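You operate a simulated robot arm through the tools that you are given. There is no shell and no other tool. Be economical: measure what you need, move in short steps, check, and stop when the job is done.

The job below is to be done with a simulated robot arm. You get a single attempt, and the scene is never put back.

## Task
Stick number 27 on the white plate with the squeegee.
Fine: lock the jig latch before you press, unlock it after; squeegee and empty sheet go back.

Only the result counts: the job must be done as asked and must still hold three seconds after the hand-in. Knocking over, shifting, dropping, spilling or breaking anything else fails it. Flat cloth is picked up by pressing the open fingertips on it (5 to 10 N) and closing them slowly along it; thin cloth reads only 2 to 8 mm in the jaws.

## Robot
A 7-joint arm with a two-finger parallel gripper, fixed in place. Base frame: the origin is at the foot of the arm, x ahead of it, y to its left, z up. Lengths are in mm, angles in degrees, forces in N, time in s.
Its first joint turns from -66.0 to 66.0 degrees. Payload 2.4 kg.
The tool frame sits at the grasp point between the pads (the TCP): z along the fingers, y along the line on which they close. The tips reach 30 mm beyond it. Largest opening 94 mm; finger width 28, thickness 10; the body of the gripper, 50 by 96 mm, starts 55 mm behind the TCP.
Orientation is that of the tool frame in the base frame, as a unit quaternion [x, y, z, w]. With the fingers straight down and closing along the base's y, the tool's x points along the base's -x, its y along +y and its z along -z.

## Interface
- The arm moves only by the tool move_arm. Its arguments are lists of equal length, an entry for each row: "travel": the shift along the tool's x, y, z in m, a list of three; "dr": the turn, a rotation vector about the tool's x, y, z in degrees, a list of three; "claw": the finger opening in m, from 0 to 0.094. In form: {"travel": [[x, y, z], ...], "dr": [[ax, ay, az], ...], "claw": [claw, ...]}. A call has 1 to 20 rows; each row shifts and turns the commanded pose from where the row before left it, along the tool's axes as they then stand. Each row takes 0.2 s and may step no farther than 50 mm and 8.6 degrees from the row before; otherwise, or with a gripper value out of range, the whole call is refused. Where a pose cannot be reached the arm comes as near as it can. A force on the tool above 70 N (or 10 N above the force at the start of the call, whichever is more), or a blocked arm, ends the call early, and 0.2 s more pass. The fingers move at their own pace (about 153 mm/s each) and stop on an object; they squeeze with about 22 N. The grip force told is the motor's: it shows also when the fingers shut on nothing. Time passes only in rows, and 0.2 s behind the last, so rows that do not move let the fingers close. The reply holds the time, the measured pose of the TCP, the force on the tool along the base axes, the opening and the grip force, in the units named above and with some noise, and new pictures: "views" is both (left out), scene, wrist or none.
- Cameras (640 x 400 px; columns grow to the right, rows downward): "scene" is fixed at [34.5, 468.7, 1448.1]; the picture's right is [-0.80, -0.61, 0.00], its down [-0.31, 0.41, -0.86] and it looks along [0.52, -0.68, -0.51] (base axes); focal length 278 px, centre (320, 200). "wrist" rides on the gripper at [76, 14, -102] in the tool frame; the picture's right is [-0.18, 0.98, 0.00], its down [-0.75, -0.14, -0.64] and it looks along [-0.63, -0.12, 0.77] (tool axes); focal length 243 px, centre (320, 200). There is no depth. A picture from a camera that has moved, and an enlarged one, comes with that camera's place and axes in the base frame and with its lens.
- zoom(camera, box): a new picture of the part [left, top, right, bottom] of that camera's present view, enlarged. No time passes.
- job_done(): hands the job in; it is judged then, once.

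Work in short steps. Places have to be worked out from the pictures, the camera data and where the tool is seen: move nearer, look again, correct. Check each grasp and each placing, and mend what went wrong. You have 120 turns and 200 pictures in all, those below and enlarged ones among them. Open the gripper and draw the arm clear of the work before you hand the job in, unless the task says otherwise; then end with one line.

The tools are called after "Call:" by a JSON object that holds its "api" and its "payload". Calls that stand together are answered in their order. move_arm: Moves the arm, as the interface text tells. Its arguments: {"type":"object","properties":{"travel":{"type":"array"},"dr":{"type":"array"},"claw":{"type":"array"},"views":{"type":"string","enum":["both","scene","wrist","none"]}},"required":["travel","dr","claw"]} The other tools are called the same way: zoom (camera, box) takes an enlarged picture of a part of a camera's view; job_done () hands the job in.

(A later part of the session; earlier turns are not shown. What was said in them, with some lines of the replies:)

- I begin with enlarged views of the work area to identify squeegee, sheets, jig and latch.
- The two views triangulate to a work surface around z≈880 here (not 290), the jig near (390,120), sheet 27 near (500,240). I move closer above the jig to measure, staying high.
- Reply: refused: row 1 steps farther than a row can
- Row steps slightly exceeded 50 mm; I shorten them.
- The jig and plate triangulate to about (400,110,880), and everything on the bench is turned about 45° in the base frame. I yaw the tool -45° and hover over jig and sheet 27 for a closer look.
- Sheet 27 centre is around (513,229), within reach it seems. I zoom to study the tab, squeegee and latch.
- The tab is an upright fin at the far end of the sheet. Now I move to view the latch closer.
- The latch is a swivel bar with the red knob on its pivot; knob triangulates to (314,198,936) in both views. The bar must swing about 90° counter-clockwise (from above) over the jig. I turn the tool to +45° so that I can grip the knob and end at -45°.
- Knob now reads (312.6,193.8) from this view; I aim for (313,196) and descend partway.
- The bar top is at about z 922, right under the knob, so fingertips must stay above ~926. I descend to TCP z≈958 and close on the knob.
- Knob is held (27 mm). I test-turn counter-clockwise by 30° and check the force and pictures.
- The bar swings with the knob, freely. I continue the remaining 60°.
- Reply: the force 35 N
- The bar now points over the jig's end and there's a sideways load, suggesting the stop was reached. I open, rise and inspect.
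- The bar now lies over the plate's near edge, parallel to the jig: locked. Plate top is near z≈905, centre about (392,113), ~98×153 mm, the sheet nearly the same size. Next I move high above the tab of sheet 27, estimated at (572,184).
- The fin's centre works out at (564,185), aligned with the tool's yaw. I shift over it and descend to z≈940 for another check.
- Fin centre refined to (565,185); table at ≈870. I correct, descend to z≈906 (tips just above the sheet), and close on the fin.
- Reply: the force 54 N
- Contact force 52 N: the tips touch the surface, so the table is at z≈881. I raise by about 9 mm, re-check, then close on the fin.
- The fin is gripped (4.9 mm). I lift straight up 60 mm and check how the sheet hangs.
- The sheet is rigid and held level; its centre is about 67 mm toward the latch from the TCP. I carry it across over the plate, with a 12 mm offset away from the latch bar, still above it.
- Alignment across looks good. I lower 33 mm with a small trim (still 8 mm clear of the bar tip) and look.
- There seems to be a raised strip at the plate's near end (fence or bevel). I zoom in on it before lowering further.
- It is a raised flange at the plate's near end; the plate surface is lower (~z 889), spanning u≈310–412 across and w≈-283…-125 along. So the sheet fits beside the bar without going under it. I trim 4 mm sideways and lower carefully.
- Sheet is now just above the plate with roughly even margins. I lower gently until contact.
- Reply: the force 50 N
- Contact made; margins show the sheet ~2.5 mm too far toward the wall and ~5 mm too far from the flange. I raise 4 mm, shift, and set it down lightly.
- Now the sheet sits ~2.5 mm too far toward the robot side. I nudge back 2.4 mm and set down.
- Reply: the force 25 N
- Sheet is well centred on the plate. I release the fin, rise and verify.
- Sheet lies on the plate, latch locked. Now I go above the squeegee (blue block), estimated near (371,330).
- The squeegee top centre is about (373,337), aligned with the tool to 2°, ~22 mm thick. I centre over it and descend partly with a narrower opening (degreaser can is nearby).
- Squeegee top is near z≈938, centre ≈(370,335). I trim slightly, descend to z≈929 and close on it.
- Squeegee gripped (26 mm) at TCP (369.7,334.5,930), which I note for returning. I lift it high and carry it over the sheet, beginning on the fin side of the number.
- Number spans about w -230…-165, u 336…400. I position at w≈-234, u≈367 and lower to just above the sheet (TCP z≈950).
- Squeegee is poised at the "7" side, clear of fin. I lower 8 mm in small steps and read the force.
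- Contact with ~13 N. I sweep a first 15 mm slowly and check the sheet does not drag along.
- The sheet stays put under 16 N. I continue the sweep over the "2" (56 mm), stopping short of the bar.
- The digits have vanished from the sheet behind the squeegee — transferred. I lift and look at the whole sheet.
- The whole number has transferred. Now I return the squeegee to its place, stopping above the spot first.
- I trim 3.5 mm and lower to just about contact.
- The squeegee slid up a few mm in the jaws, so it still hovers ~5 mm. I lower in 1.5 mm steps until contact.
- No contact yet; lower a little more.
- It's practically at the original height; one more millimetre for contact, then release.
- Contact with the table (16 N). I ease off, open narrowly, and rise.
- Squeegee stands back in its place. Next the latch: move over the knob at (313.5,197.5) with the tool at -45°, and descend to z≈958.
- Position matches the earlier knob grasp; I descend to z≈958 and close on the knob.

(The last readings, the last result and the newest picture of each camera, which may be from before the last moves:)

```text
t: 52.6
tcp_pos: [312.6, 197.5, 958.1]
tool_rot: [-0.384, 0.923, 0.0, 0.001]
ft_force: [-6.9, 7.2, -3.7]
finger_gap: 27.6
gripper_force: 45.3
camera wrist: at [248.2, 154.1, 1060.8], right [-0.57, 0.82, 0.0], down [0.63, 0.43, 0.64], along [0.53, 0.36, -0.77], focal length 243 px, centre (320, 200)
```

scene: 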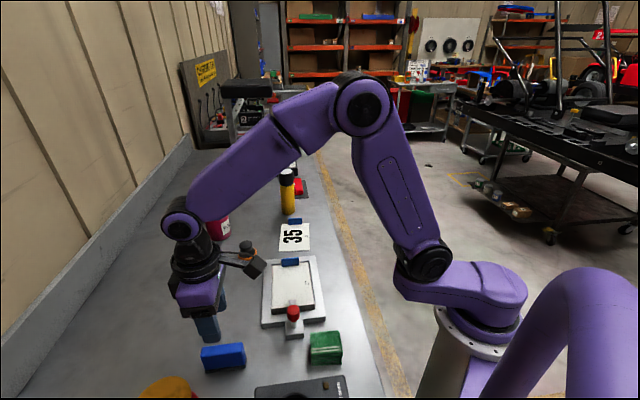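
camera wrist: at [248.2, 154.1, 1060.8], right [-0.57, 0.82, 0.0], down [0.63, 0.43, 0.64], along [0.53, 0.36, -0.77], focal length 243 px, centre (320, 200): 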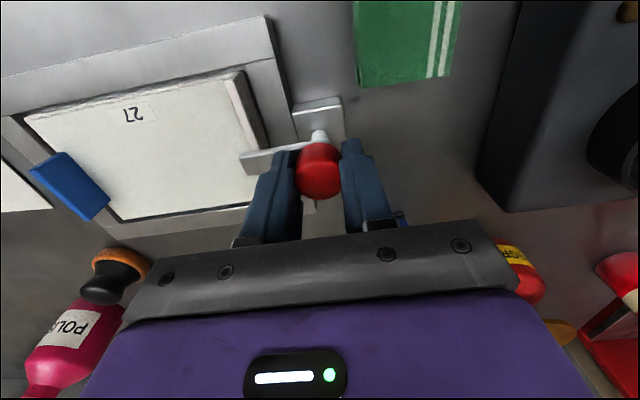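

Knob held again (27.6 mm). I turn it back clockwise by 90°.

Call:
{"api": "move_arm", "payload": {"travel": [[0, 0, 0], [0, 0, 0], [0, 0, 0], [0, 0, 0], [0, 0, 0], [0, 0, 0], [0, 0, 0], [0, 0, 0], [0, 0, 0], [0, 0, 0], [0, 0, 0], [0, 0, 0], [0, 0, 0]], "dr": [[0, 0, 7.5], [0, 0, 7.5], [0, 0, 7.5], [0, 0, 7.5], [0, 0, 7.5], [0, 0, 7.5], [0, 0, 7.5], [0, 0, 7.5], [0, 0, 7.5], [0, 0, 7.5], [0, 0, 7.5], [0, 0, 7.5], [0, 0, 0]], "claw": [0.02, 0.02, 0.02, 0.02, 0.02, 0.02, 0.02, 0.02, 0.02, 0.02, 0.02, 0.02, 0.02], "views": "wrist"}}

Call:
{"api": "zoom", "payload": {"camera": "scene", "box": [250, 270, 350, 340]}}

```text
t: 55.4
tcp_pos: [312.8, 197.4, 958.3]
tool_rot: [0.385, 0.923, -0.001, -0.001]
ft_force: [1.2, -31.8, 20.7]
finger_gap: 27.3
gripper_force: 45.0
camera wrist: at [268.6, 260.7, 1061.0], right [0.83, 0.56, 0.0], down [0.43, -0.63, 0.64], along [0.36, -0.53, -0.77], focal length 243 px, centre (320, 200)
```

wrist: 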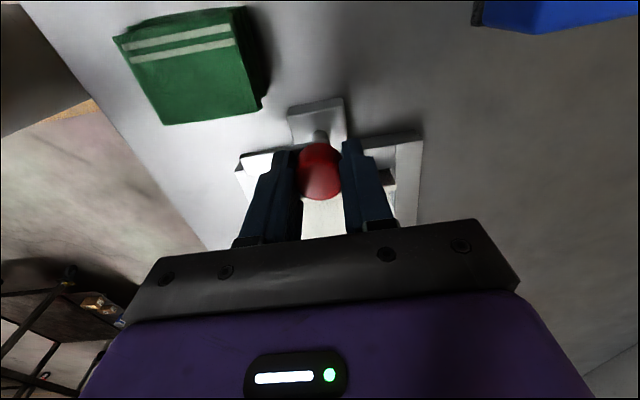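

```text
5.71 times, centred on (300, 305) of scene
camera zoom: at [34.3, 467.7, 1448.4], right [-0.8, -0.61, 0.0], down [-0.31, 0.41, -0.86], along [0.52, -0.68, -0.51], focal length 1591 px, centre (434, -400)
```

zoom: 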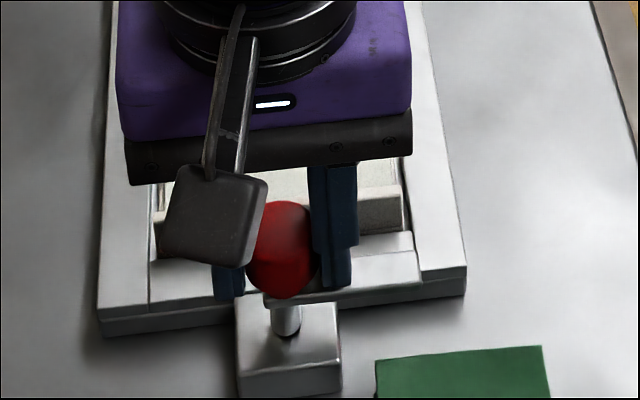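

The latch is turned back and rests on its stop. I open, rise, turn back to -45°, and check latch and sheet.

Call:
{"api": "move_arm", "payload": {"travel": [[0, 0, 0], [0, 0, 0], [0, 0, 0], [0, 0, -0.03], [0, 0, -0.04], [0, 0, -0.02], [0, 0, 0], [0, 0, 0], [0, 0, 0], [0, 0, 0], [0, 0, 0], [0, 0, 0], [0, 0, 0], [0, 0, 0], [0, 0, 0], [0, 0, 0], [0, 0, 0], [0, 0, 0], [0, 0, 0]], "dr": [[0, 0, 0], [0, 0, 0], [0, 0, 0], [0, 0, 0], [0, 0, 0], [0, 0, 0], [0, 0, -7.5], [0, 0, -7.5], [0, 0, -7.5], [0, 0, -7.5], [0, 0, -7.5], [0, 0, -7.5], [0, 0, -7.5], [0, 0, -7.5], [0, 0, -7.5], [0, 0, -7.5], [0, 0, -7.5], [0, 0, -7.5], [0, 0, 0]], "claw": [0.05, 0.08, 0.08, 0.08, 0.08, 0.08, 0.08, 0.08, 0.08, 0.08, 0.08, 0.08, 0.08, 0.08, 0.08, 0.08, 0.08, 0.08, 0.08], "views": "wrist"}}

Call:
{"api": "zoom", "payload": {"camera": "wrist", "box": [80, 0, 400, 200]}}

```text
t: 59.4
tcp_pos: [314.0, 199.1, 1048.9]
tool_rot: [-0.383, 0.924, 0.0, 0.0]
ft_force: [0.3, 0.2, -0.5]
finger_gap: 80.2
gripper_force: 0.0
camera wrist: at [248.8, 154.4, 1151.0], right [-0.57, 0.82, 0.0], down [0.63, 0.43, 0.64], along [0.53, 0.36, -0.77], focal length 243 px, centre (320, 200)
```

wrist: 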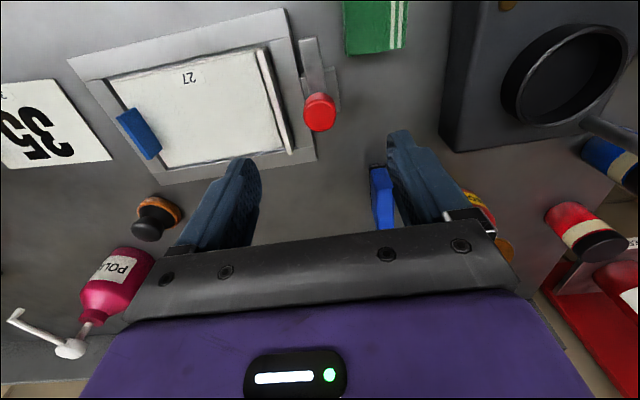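

```text
2.00 times, centred on (240, 100) of wrist
camera zoom: at [248.8, 154.4, 1151.0], right [-0.57, 0.82, 0.0], down [0.63, 0.43, 0.64], along [0.53, 0.36, -0.77], focal length 485 px, centre (480, 400)
```

zoom: 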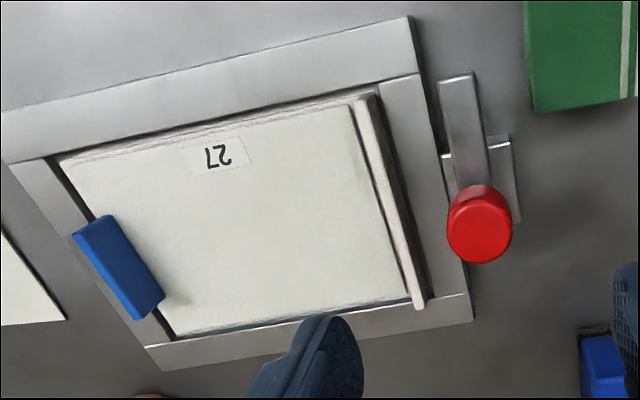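

Latch is unlocked, exactly as at the start. Now back over the fin of the empty sheet at about (451,65).

Call:
{"api": "move_arm", "payload": {"travel": [[0, -0.0383, 0], [0, -0.0383, 0.01], [0, -0.0383, 0.015], [0, -0.0383, 0.015], [-0.002, -0.0383, 0.015], [0, 0, 0.015], [0, 0, 0]], "dr": [[0, 0, 0], [0, 0, 0], [0, 0, 0], [0, 0, 0], [0, 0, 0], [0, 0, 0], [0, 0, 0]], "claw": [0.05, 0.05, 0.05, 0.05, 0.05, 0.05, 0.05], "views": "wrist"}}

Call:
{"api": "zoom", "payload": {"camera": "wrist", "box": [200, 50, 440, 200]}}

```text
t: 61.0
tcp_pos: [450.3, 64.4, 979.0]
tool_rot: [-0.382, 0.924, 0.0, 0.0]
ft_force: [0.5, -1.0, 0.5]
finger_gap: 50.1
gripper_force: 0.2
camera wrist: at [386.2, 20.9, 1082.1], right [-0.56, 0.83, 0.0], down [0.63, 0.43, 0.64], along [0.53, 0.36, -0.77], focal length 243 px, centre (320, 200)
```

wrist: 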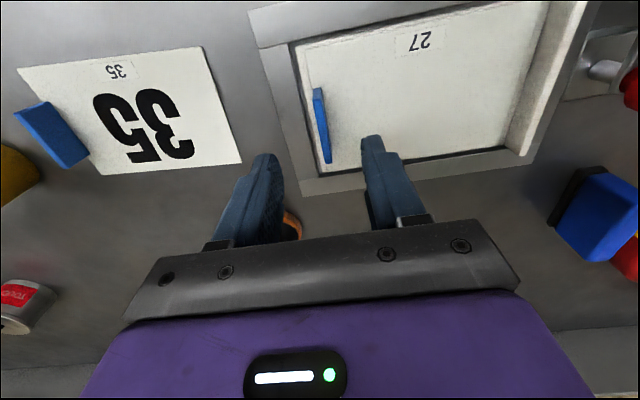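

```text
2.67 times, centred on (320, 125) of wrist
camera zoom: at [386.2, 20.9, 1082.1], right [-0.56, 0.83, 0.0], down [0.63, 0.43, 0.64], along [0.53, 0.36, -0.77], focal length 647 px, centre (320, 400)
```

zoom: 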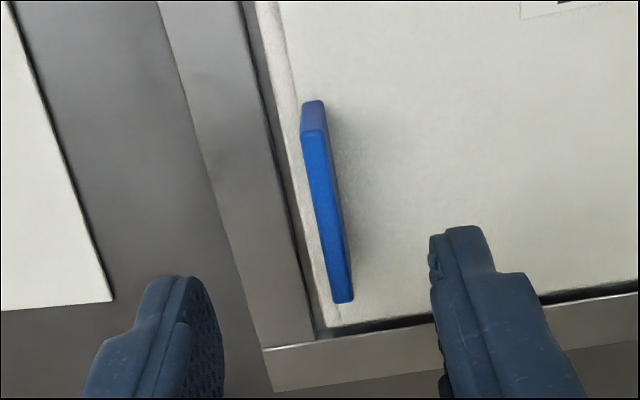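

Fin is centred between the fingers. I descend 47 mm and close gently.

Call:
{"api": "move_arm", "payload": {"travel": [[0, 0, 0.02], [0, 0, 0.017], [0, 0, 0.009], [0, 0, 0], [0, 0, 0], [0, 0, 0], [0, 0, 0], [0, 0, 0]], "dr": [[0, 0, 0], [0, 0, 0], [0, 0, 0], [0, 0, 0], [0, 0, 0], [0, 0, 0], [0, 0, 0], [0, 0, 0]], "claw": [0.05, 0.05, 0.05, 0.05, 0.03, 0.015, 0.002, 0.002], "views": "wrist"}}

```text
t: 62.8
tcp_pos: [449.1, 65.0, 933.1]
tool_rot: [-0.382, 0.924, 0.0, 0.001]
ft_force: [0.8, -0.7, 0.1]
finger_gap: 5.0
gripper_force: 22.1
camera wrist: at [384.8, 21.7, 1036.4], right [-0.56, 0.83, 0.0], down [0.63, 0.43, 0.64], along [0.53, 0.36, -0.77], focal length 243 px, centre (320, 200)
```

wrist: 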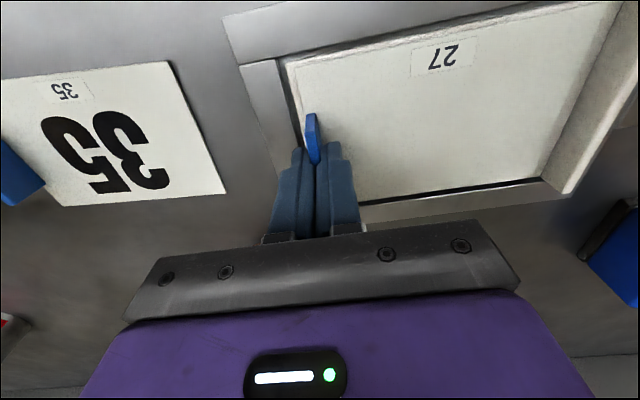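

Fin held (5 mm). I lift straight up, slowly at first, and look at the plate.

Call:
{"api": "move_arm", "payload": {"travel": [[0, 0, -0.005], [0, 0, -0.01], [0, 0, -0.02], [0, 0, -0.02], [0, 0, 0]], "dr": [[0, 0, 0], [0, 0, 0], [0, 0, 0], [0, 0, 0], [0, 0, 0]], "claw": [0.002, 0.002, 0.002, 0.002, 0.002]}}

Call:
{"api": "zoom", "payload": {"camera": "scene", "box": [240, 220, 360, 340]}}

```text
t: 64.0
tcp_pos: [450.9, 65.7, 987.6]
tool_rot: [-0.383, 0.924, 0.0, 0.0]
ft_force: [0.1, -0.5, -0.3]
finger_gap: 5.0
gripper_force: 21.4
camera wrist: at [386.6, 22.1, 1090.5], right [-0.56, 0.83, 0.0], down [0.63, 0.43, 0.64], along [0.53, 0.36, -0.77], focal length 243 px, centre (320, 200)
```

scene: 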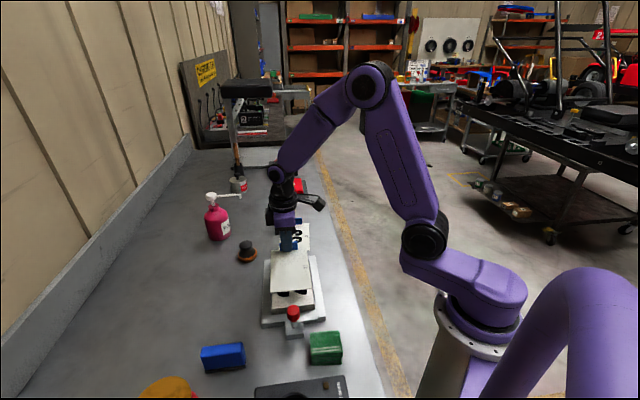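
wrist: 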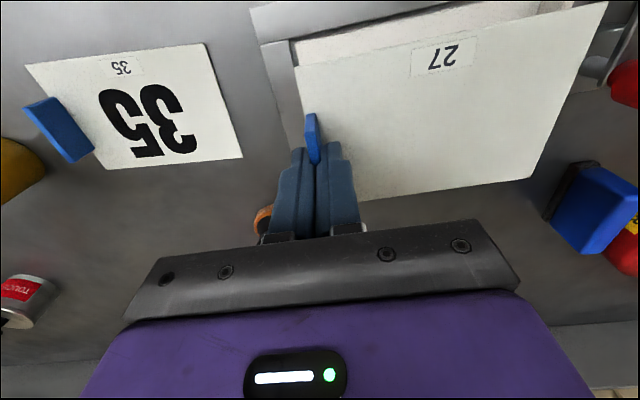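

```text
3.33 times, centred on (300, 280) of scene
camera zoom: at [34.5, 468.7, 1448.1], right [-0.8, -0.61, 0.0], down [-0.31, 0.41, -0.86], along [0.52, -0.68, -0.51], focal length 928 px, centre (387, -67)
```

zoom: 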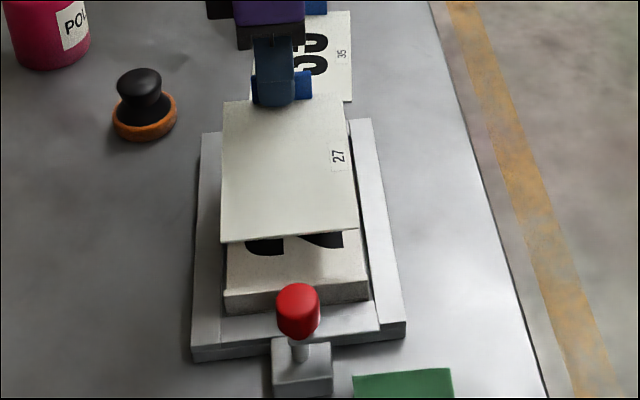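

The number stays on the plate and the sheet comes off blank. I carry the sheet back to its original spot, still raised.

Call:
{"api": "move_arm", "payload": {"travel": [[-0.042, 0.0011, 0], [-0.042, 0.0011, 0], [-0.042, 0.0011, 0], [-0.042, 0.0011, 0], [0, 0, 0.02], [0, 0, 0.02], [0, 0, 0]], "dr": [[0, 0, 0], [0, 0, 0], [0, 0, 0], [0, 0, 0], [0, 0, 0], [0, 0, 0], [0, 0, 0]], "claw": [0.002, 0.002, 0.002, 0.002, 0.002, 0.002, 0.002]}}

Call:
{"api": "zoom", "payload": {"camera": "scene", "box": [180, 240, 380, 400]}}

```text
t: 65.6
tcp_pos: [565.0, 186.9, 946.0]
tool_rot: [-0.383, 0.924, 0.0, -0.001]
ft_force: [-1.2, -0.3, -0.8]
finger_gap: 4.8
gripper_force: 21.8
camera wrist: at [500.6, 143.1, 1049.5], right [-0.56, 0.83, 0.0], down [0.63, 0.43, 0.64], along [0.53, 0.36, -0.77], focal length 243 px, centre (320, 200)
```

scene: 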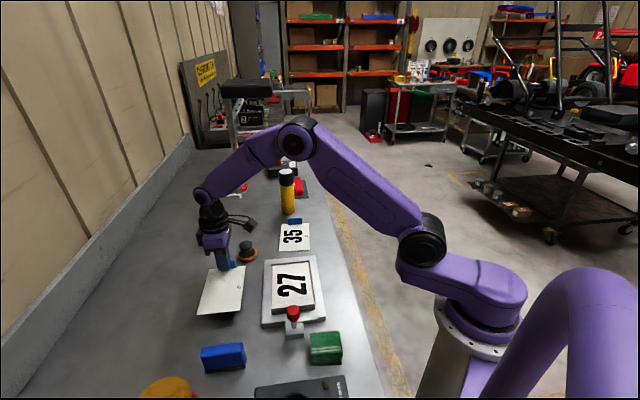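
wrist: 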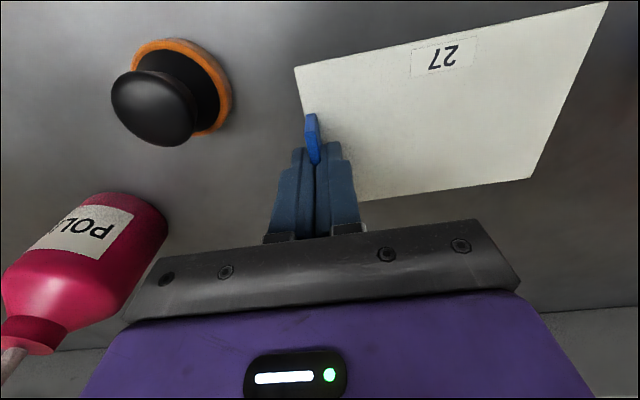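

```text
2.50 times, centred on (280, 320) of scene
camera zoom: at [34.5, 468.7, 1448.1], right [-0.8, -0.61, 0.0], down [-0.31, 0.41, -0.86], along [0.52, -0.68, -0.51], focal length 696 px, centre (420, -100)
```

zoom: 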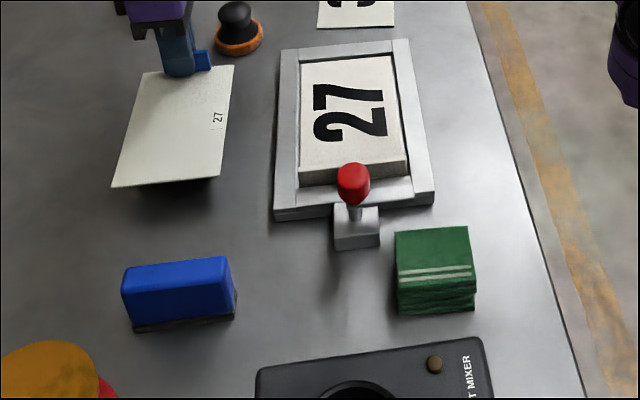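

The "27" is on the plate. I lower the sheet to just above the table and compare with the original corner pixels.

Call:
{"api": "move_arm", "payload": {"travel": [[0, 0, 0.012], [0, 0, 0.01], [0, 0, 0.004], [0, 0, 0]], "dr": [[0, 0, 0], [0, 0, 0], [0, 0, 0], [0, 0, 0]], "claw": [0.002, 0.002, 0.002, 0.002], "views": "none"}}

Call:
{"api": "zoom", "payload": {"camera": "scene", "box": [180, 240, 380, 400]}}

```text
t: 66.6
tcp_pos: [566.0, 185.5, 920.3]
tool_rot: [-0.383, 0.924, -0.001, 0.0]
ft_force: [0.4, 0.7, -1.0]
finger_gap: 5.0
gripper_force: 22.1
```

```text
2.50 times, centred on (280, 320) of scene
camera zoom: at [34.5, 468.7, 1448.1], right [-0.8, -0.61, 0.0], down [-0.31, 0.41, -0.86], along [0.52, -0.68, -0.51], focal length 696 px, centre (420, -100)
```

zoom: 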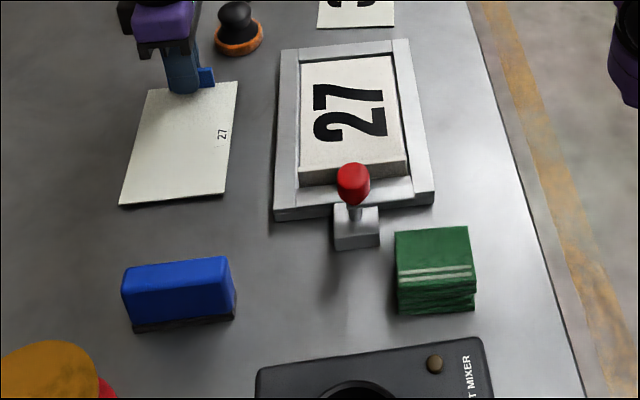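

Within ~3 mm of the original; I shift 2.5 mm toward the jig and lower to touch.

Call:
{"api": "move_arm", "payload": {"travel": [[0.0025, 0, 0.0], [0, 0, 0.0015], [0, 0, 0.001], [0, 0, 0]], "dr": [[0, 0, 0], [0, 0, 0], [0, 0, 0], [0, 0, 0]], "claw": [0.002, 0.002, 0.002, 0.002], "views": "none"}}

```text
t: 67.6
tcp_pos: [565.2, 183.8, 918.1]
tool_rot: [-0.383, 0.924, 0.0, 0.0]
ft_force: [0.2, 0.6, -0.5]
finger_gap: 4.9
gripper_force: 22.0
```

No contact yet; 1 mm steps further.

Call:
{"api": "move_arm", "payload": {"travel": [[0, 0, 0.001], [0, 0, 0.001], [0, 0, 0]], "dr": [[0, 0, 0], [0, 0, 0], [0, 0, 0]], "claw": [0.002, 0.002, 0.002], "views": "none"}}

Call:
{"api": "zoom", "payload": {"camera": "scene", "box": [180, 240, 280, 340]}}

```text
t: 68.4
tcp_pos: [565.8, 183.7, 916.3]
tool_rot: [-0.383, 0.924, 0.0, 0.0]
ft_force: [-1.1, -2.0, 6.8]
finger_gap: 5.1
gripper_force: 21.9
```

```text
4.00 times, centred on (230, 290) of scene
camera zoom: at [34.4, 468.6, 1448.1], right [-0.8, -0.61, 0.0], down [-0.31, 0.41, -0.86], along [0.52, -0.68, -0.51], focal length 1114 px, centre (680, -160)
```

zoom: 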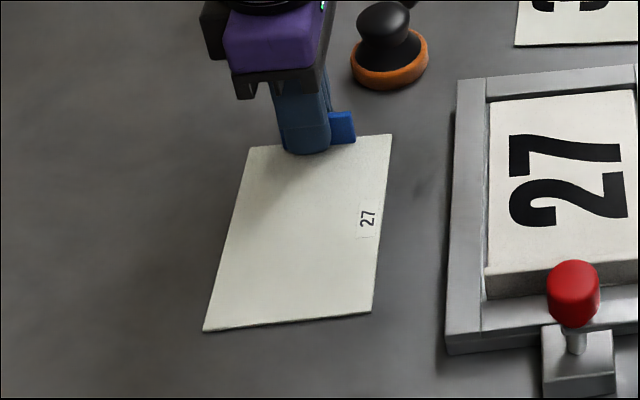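

Touching lightly (7 N). I nudge 2.5 mm back, then release and rise.

Call:
{"api": "move_arm", "payload": {"travel": [[0, 0, -0.0015], [-0.0025, 0.002, 0], [0, 0, 0.0013], [0, 0, 0], [0, 0, 0], [0, 0, 0], [0, 0, -0.02], [0, 0, -0.04], [0, 0, -0.045], [0, 0, 0]], "dr": [[0, 0, 0], [0, 0, 0], [0, 0, 0], [0, 0, 0], [0, 0, 0], [0, 0, 0], [0, 0, 0], [0, 0, 0], [0, 0, 0], [0, 0, 0]], "claw": [0.002, 0.002, 0.002, 0.002, 0.012, 0.03, 0.03, 0.03, 0.03, 0.03], "views": "wrist"}}

Call:
{"api": "zoom", "payload": {"camera": "scene", "box": [180, 240, 380, 400]}}

```text
t: 70.6
tcp_pos: [564.0, 187.3, 1022.5]
tool_rot: [-0.383, 0.924, 0.0, 0.0]
ft_force: [0.3, -1.0, 0.2]
finger_gap: 29.8
gripper_force: 0.0
camera wrist: at [499.8, 143.3, 1126.5], right [-0.56, 0.83, 0.0], down [0.63, 0.43, 0.64], along [0.53, 0.36, -0.77], focal length 243 px, centre (320, 200)
```

wrist: 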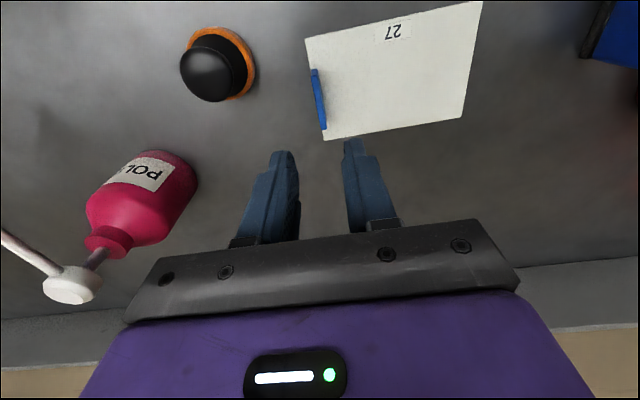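

```text
2.50 times, centred on (280, 320) of scene
camera zoom: at [34.5, 468.7, 1448.1], right [-0.8, -0.61, 0.0], down [-0.31, 0.41, -0.86], along [0.52, -0.68, -0.51], focal length 696 px, centre (420, -100)
```

zoom: 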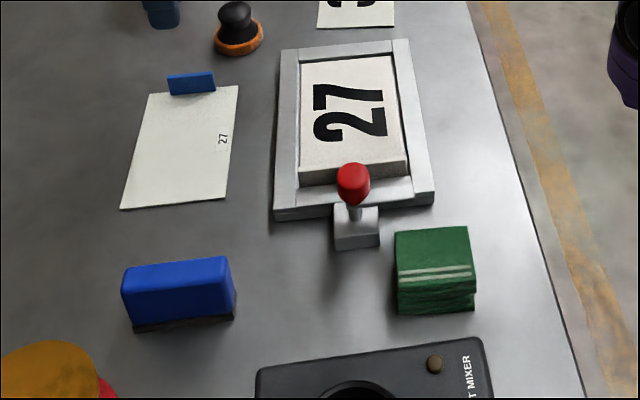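

Sheet, squeegee and latch all match the original picture, and the plate carries "27". I draw the arm up and back, clear of the work.

Call:
{"api": "move_arm", "payload": {"travel": [[0, 0, -0.045], [0, 0, -0.045], [0.04, 0, -0.02], [0.04, 0, -0.02], [0.04, 0, 0], [0.04, 0, 0], [0, 0, 0]], "dr": [[0, 0, 0], [0, 0, 0], [0, 0, 0], [0, 0, 0], [0, 0, 0], [0, 0, 0], [0, 0, 0]], "claw": [0.094, 0.094, 0.094, 0.094, 0.094, 0.094, 0.094], "views": "scene"}}

```text
t: 72.2
tcp_pos: [450.6, 72.2, 1151.0]
tool_rot: [-0.383, 0.924, -0.001, 0.0]
ft_force: [0.6, -0.1, 0.4]
finger_gap: 93.8
gripper_force: 0.1
```

scene: 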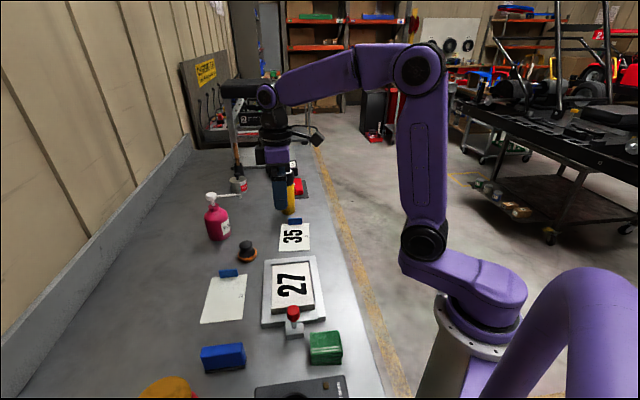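

Everything is in place and the arm is clear; I hand in.

Call:
{"api": "job_done", "payload": {}}

```text
The job is handed in.
```

Number 27 is stuck on the white plate; I locked the latch before pressing and unlocked it afterwards, and the squeegee and the empty sheet are back within a few millimetres of where they started.
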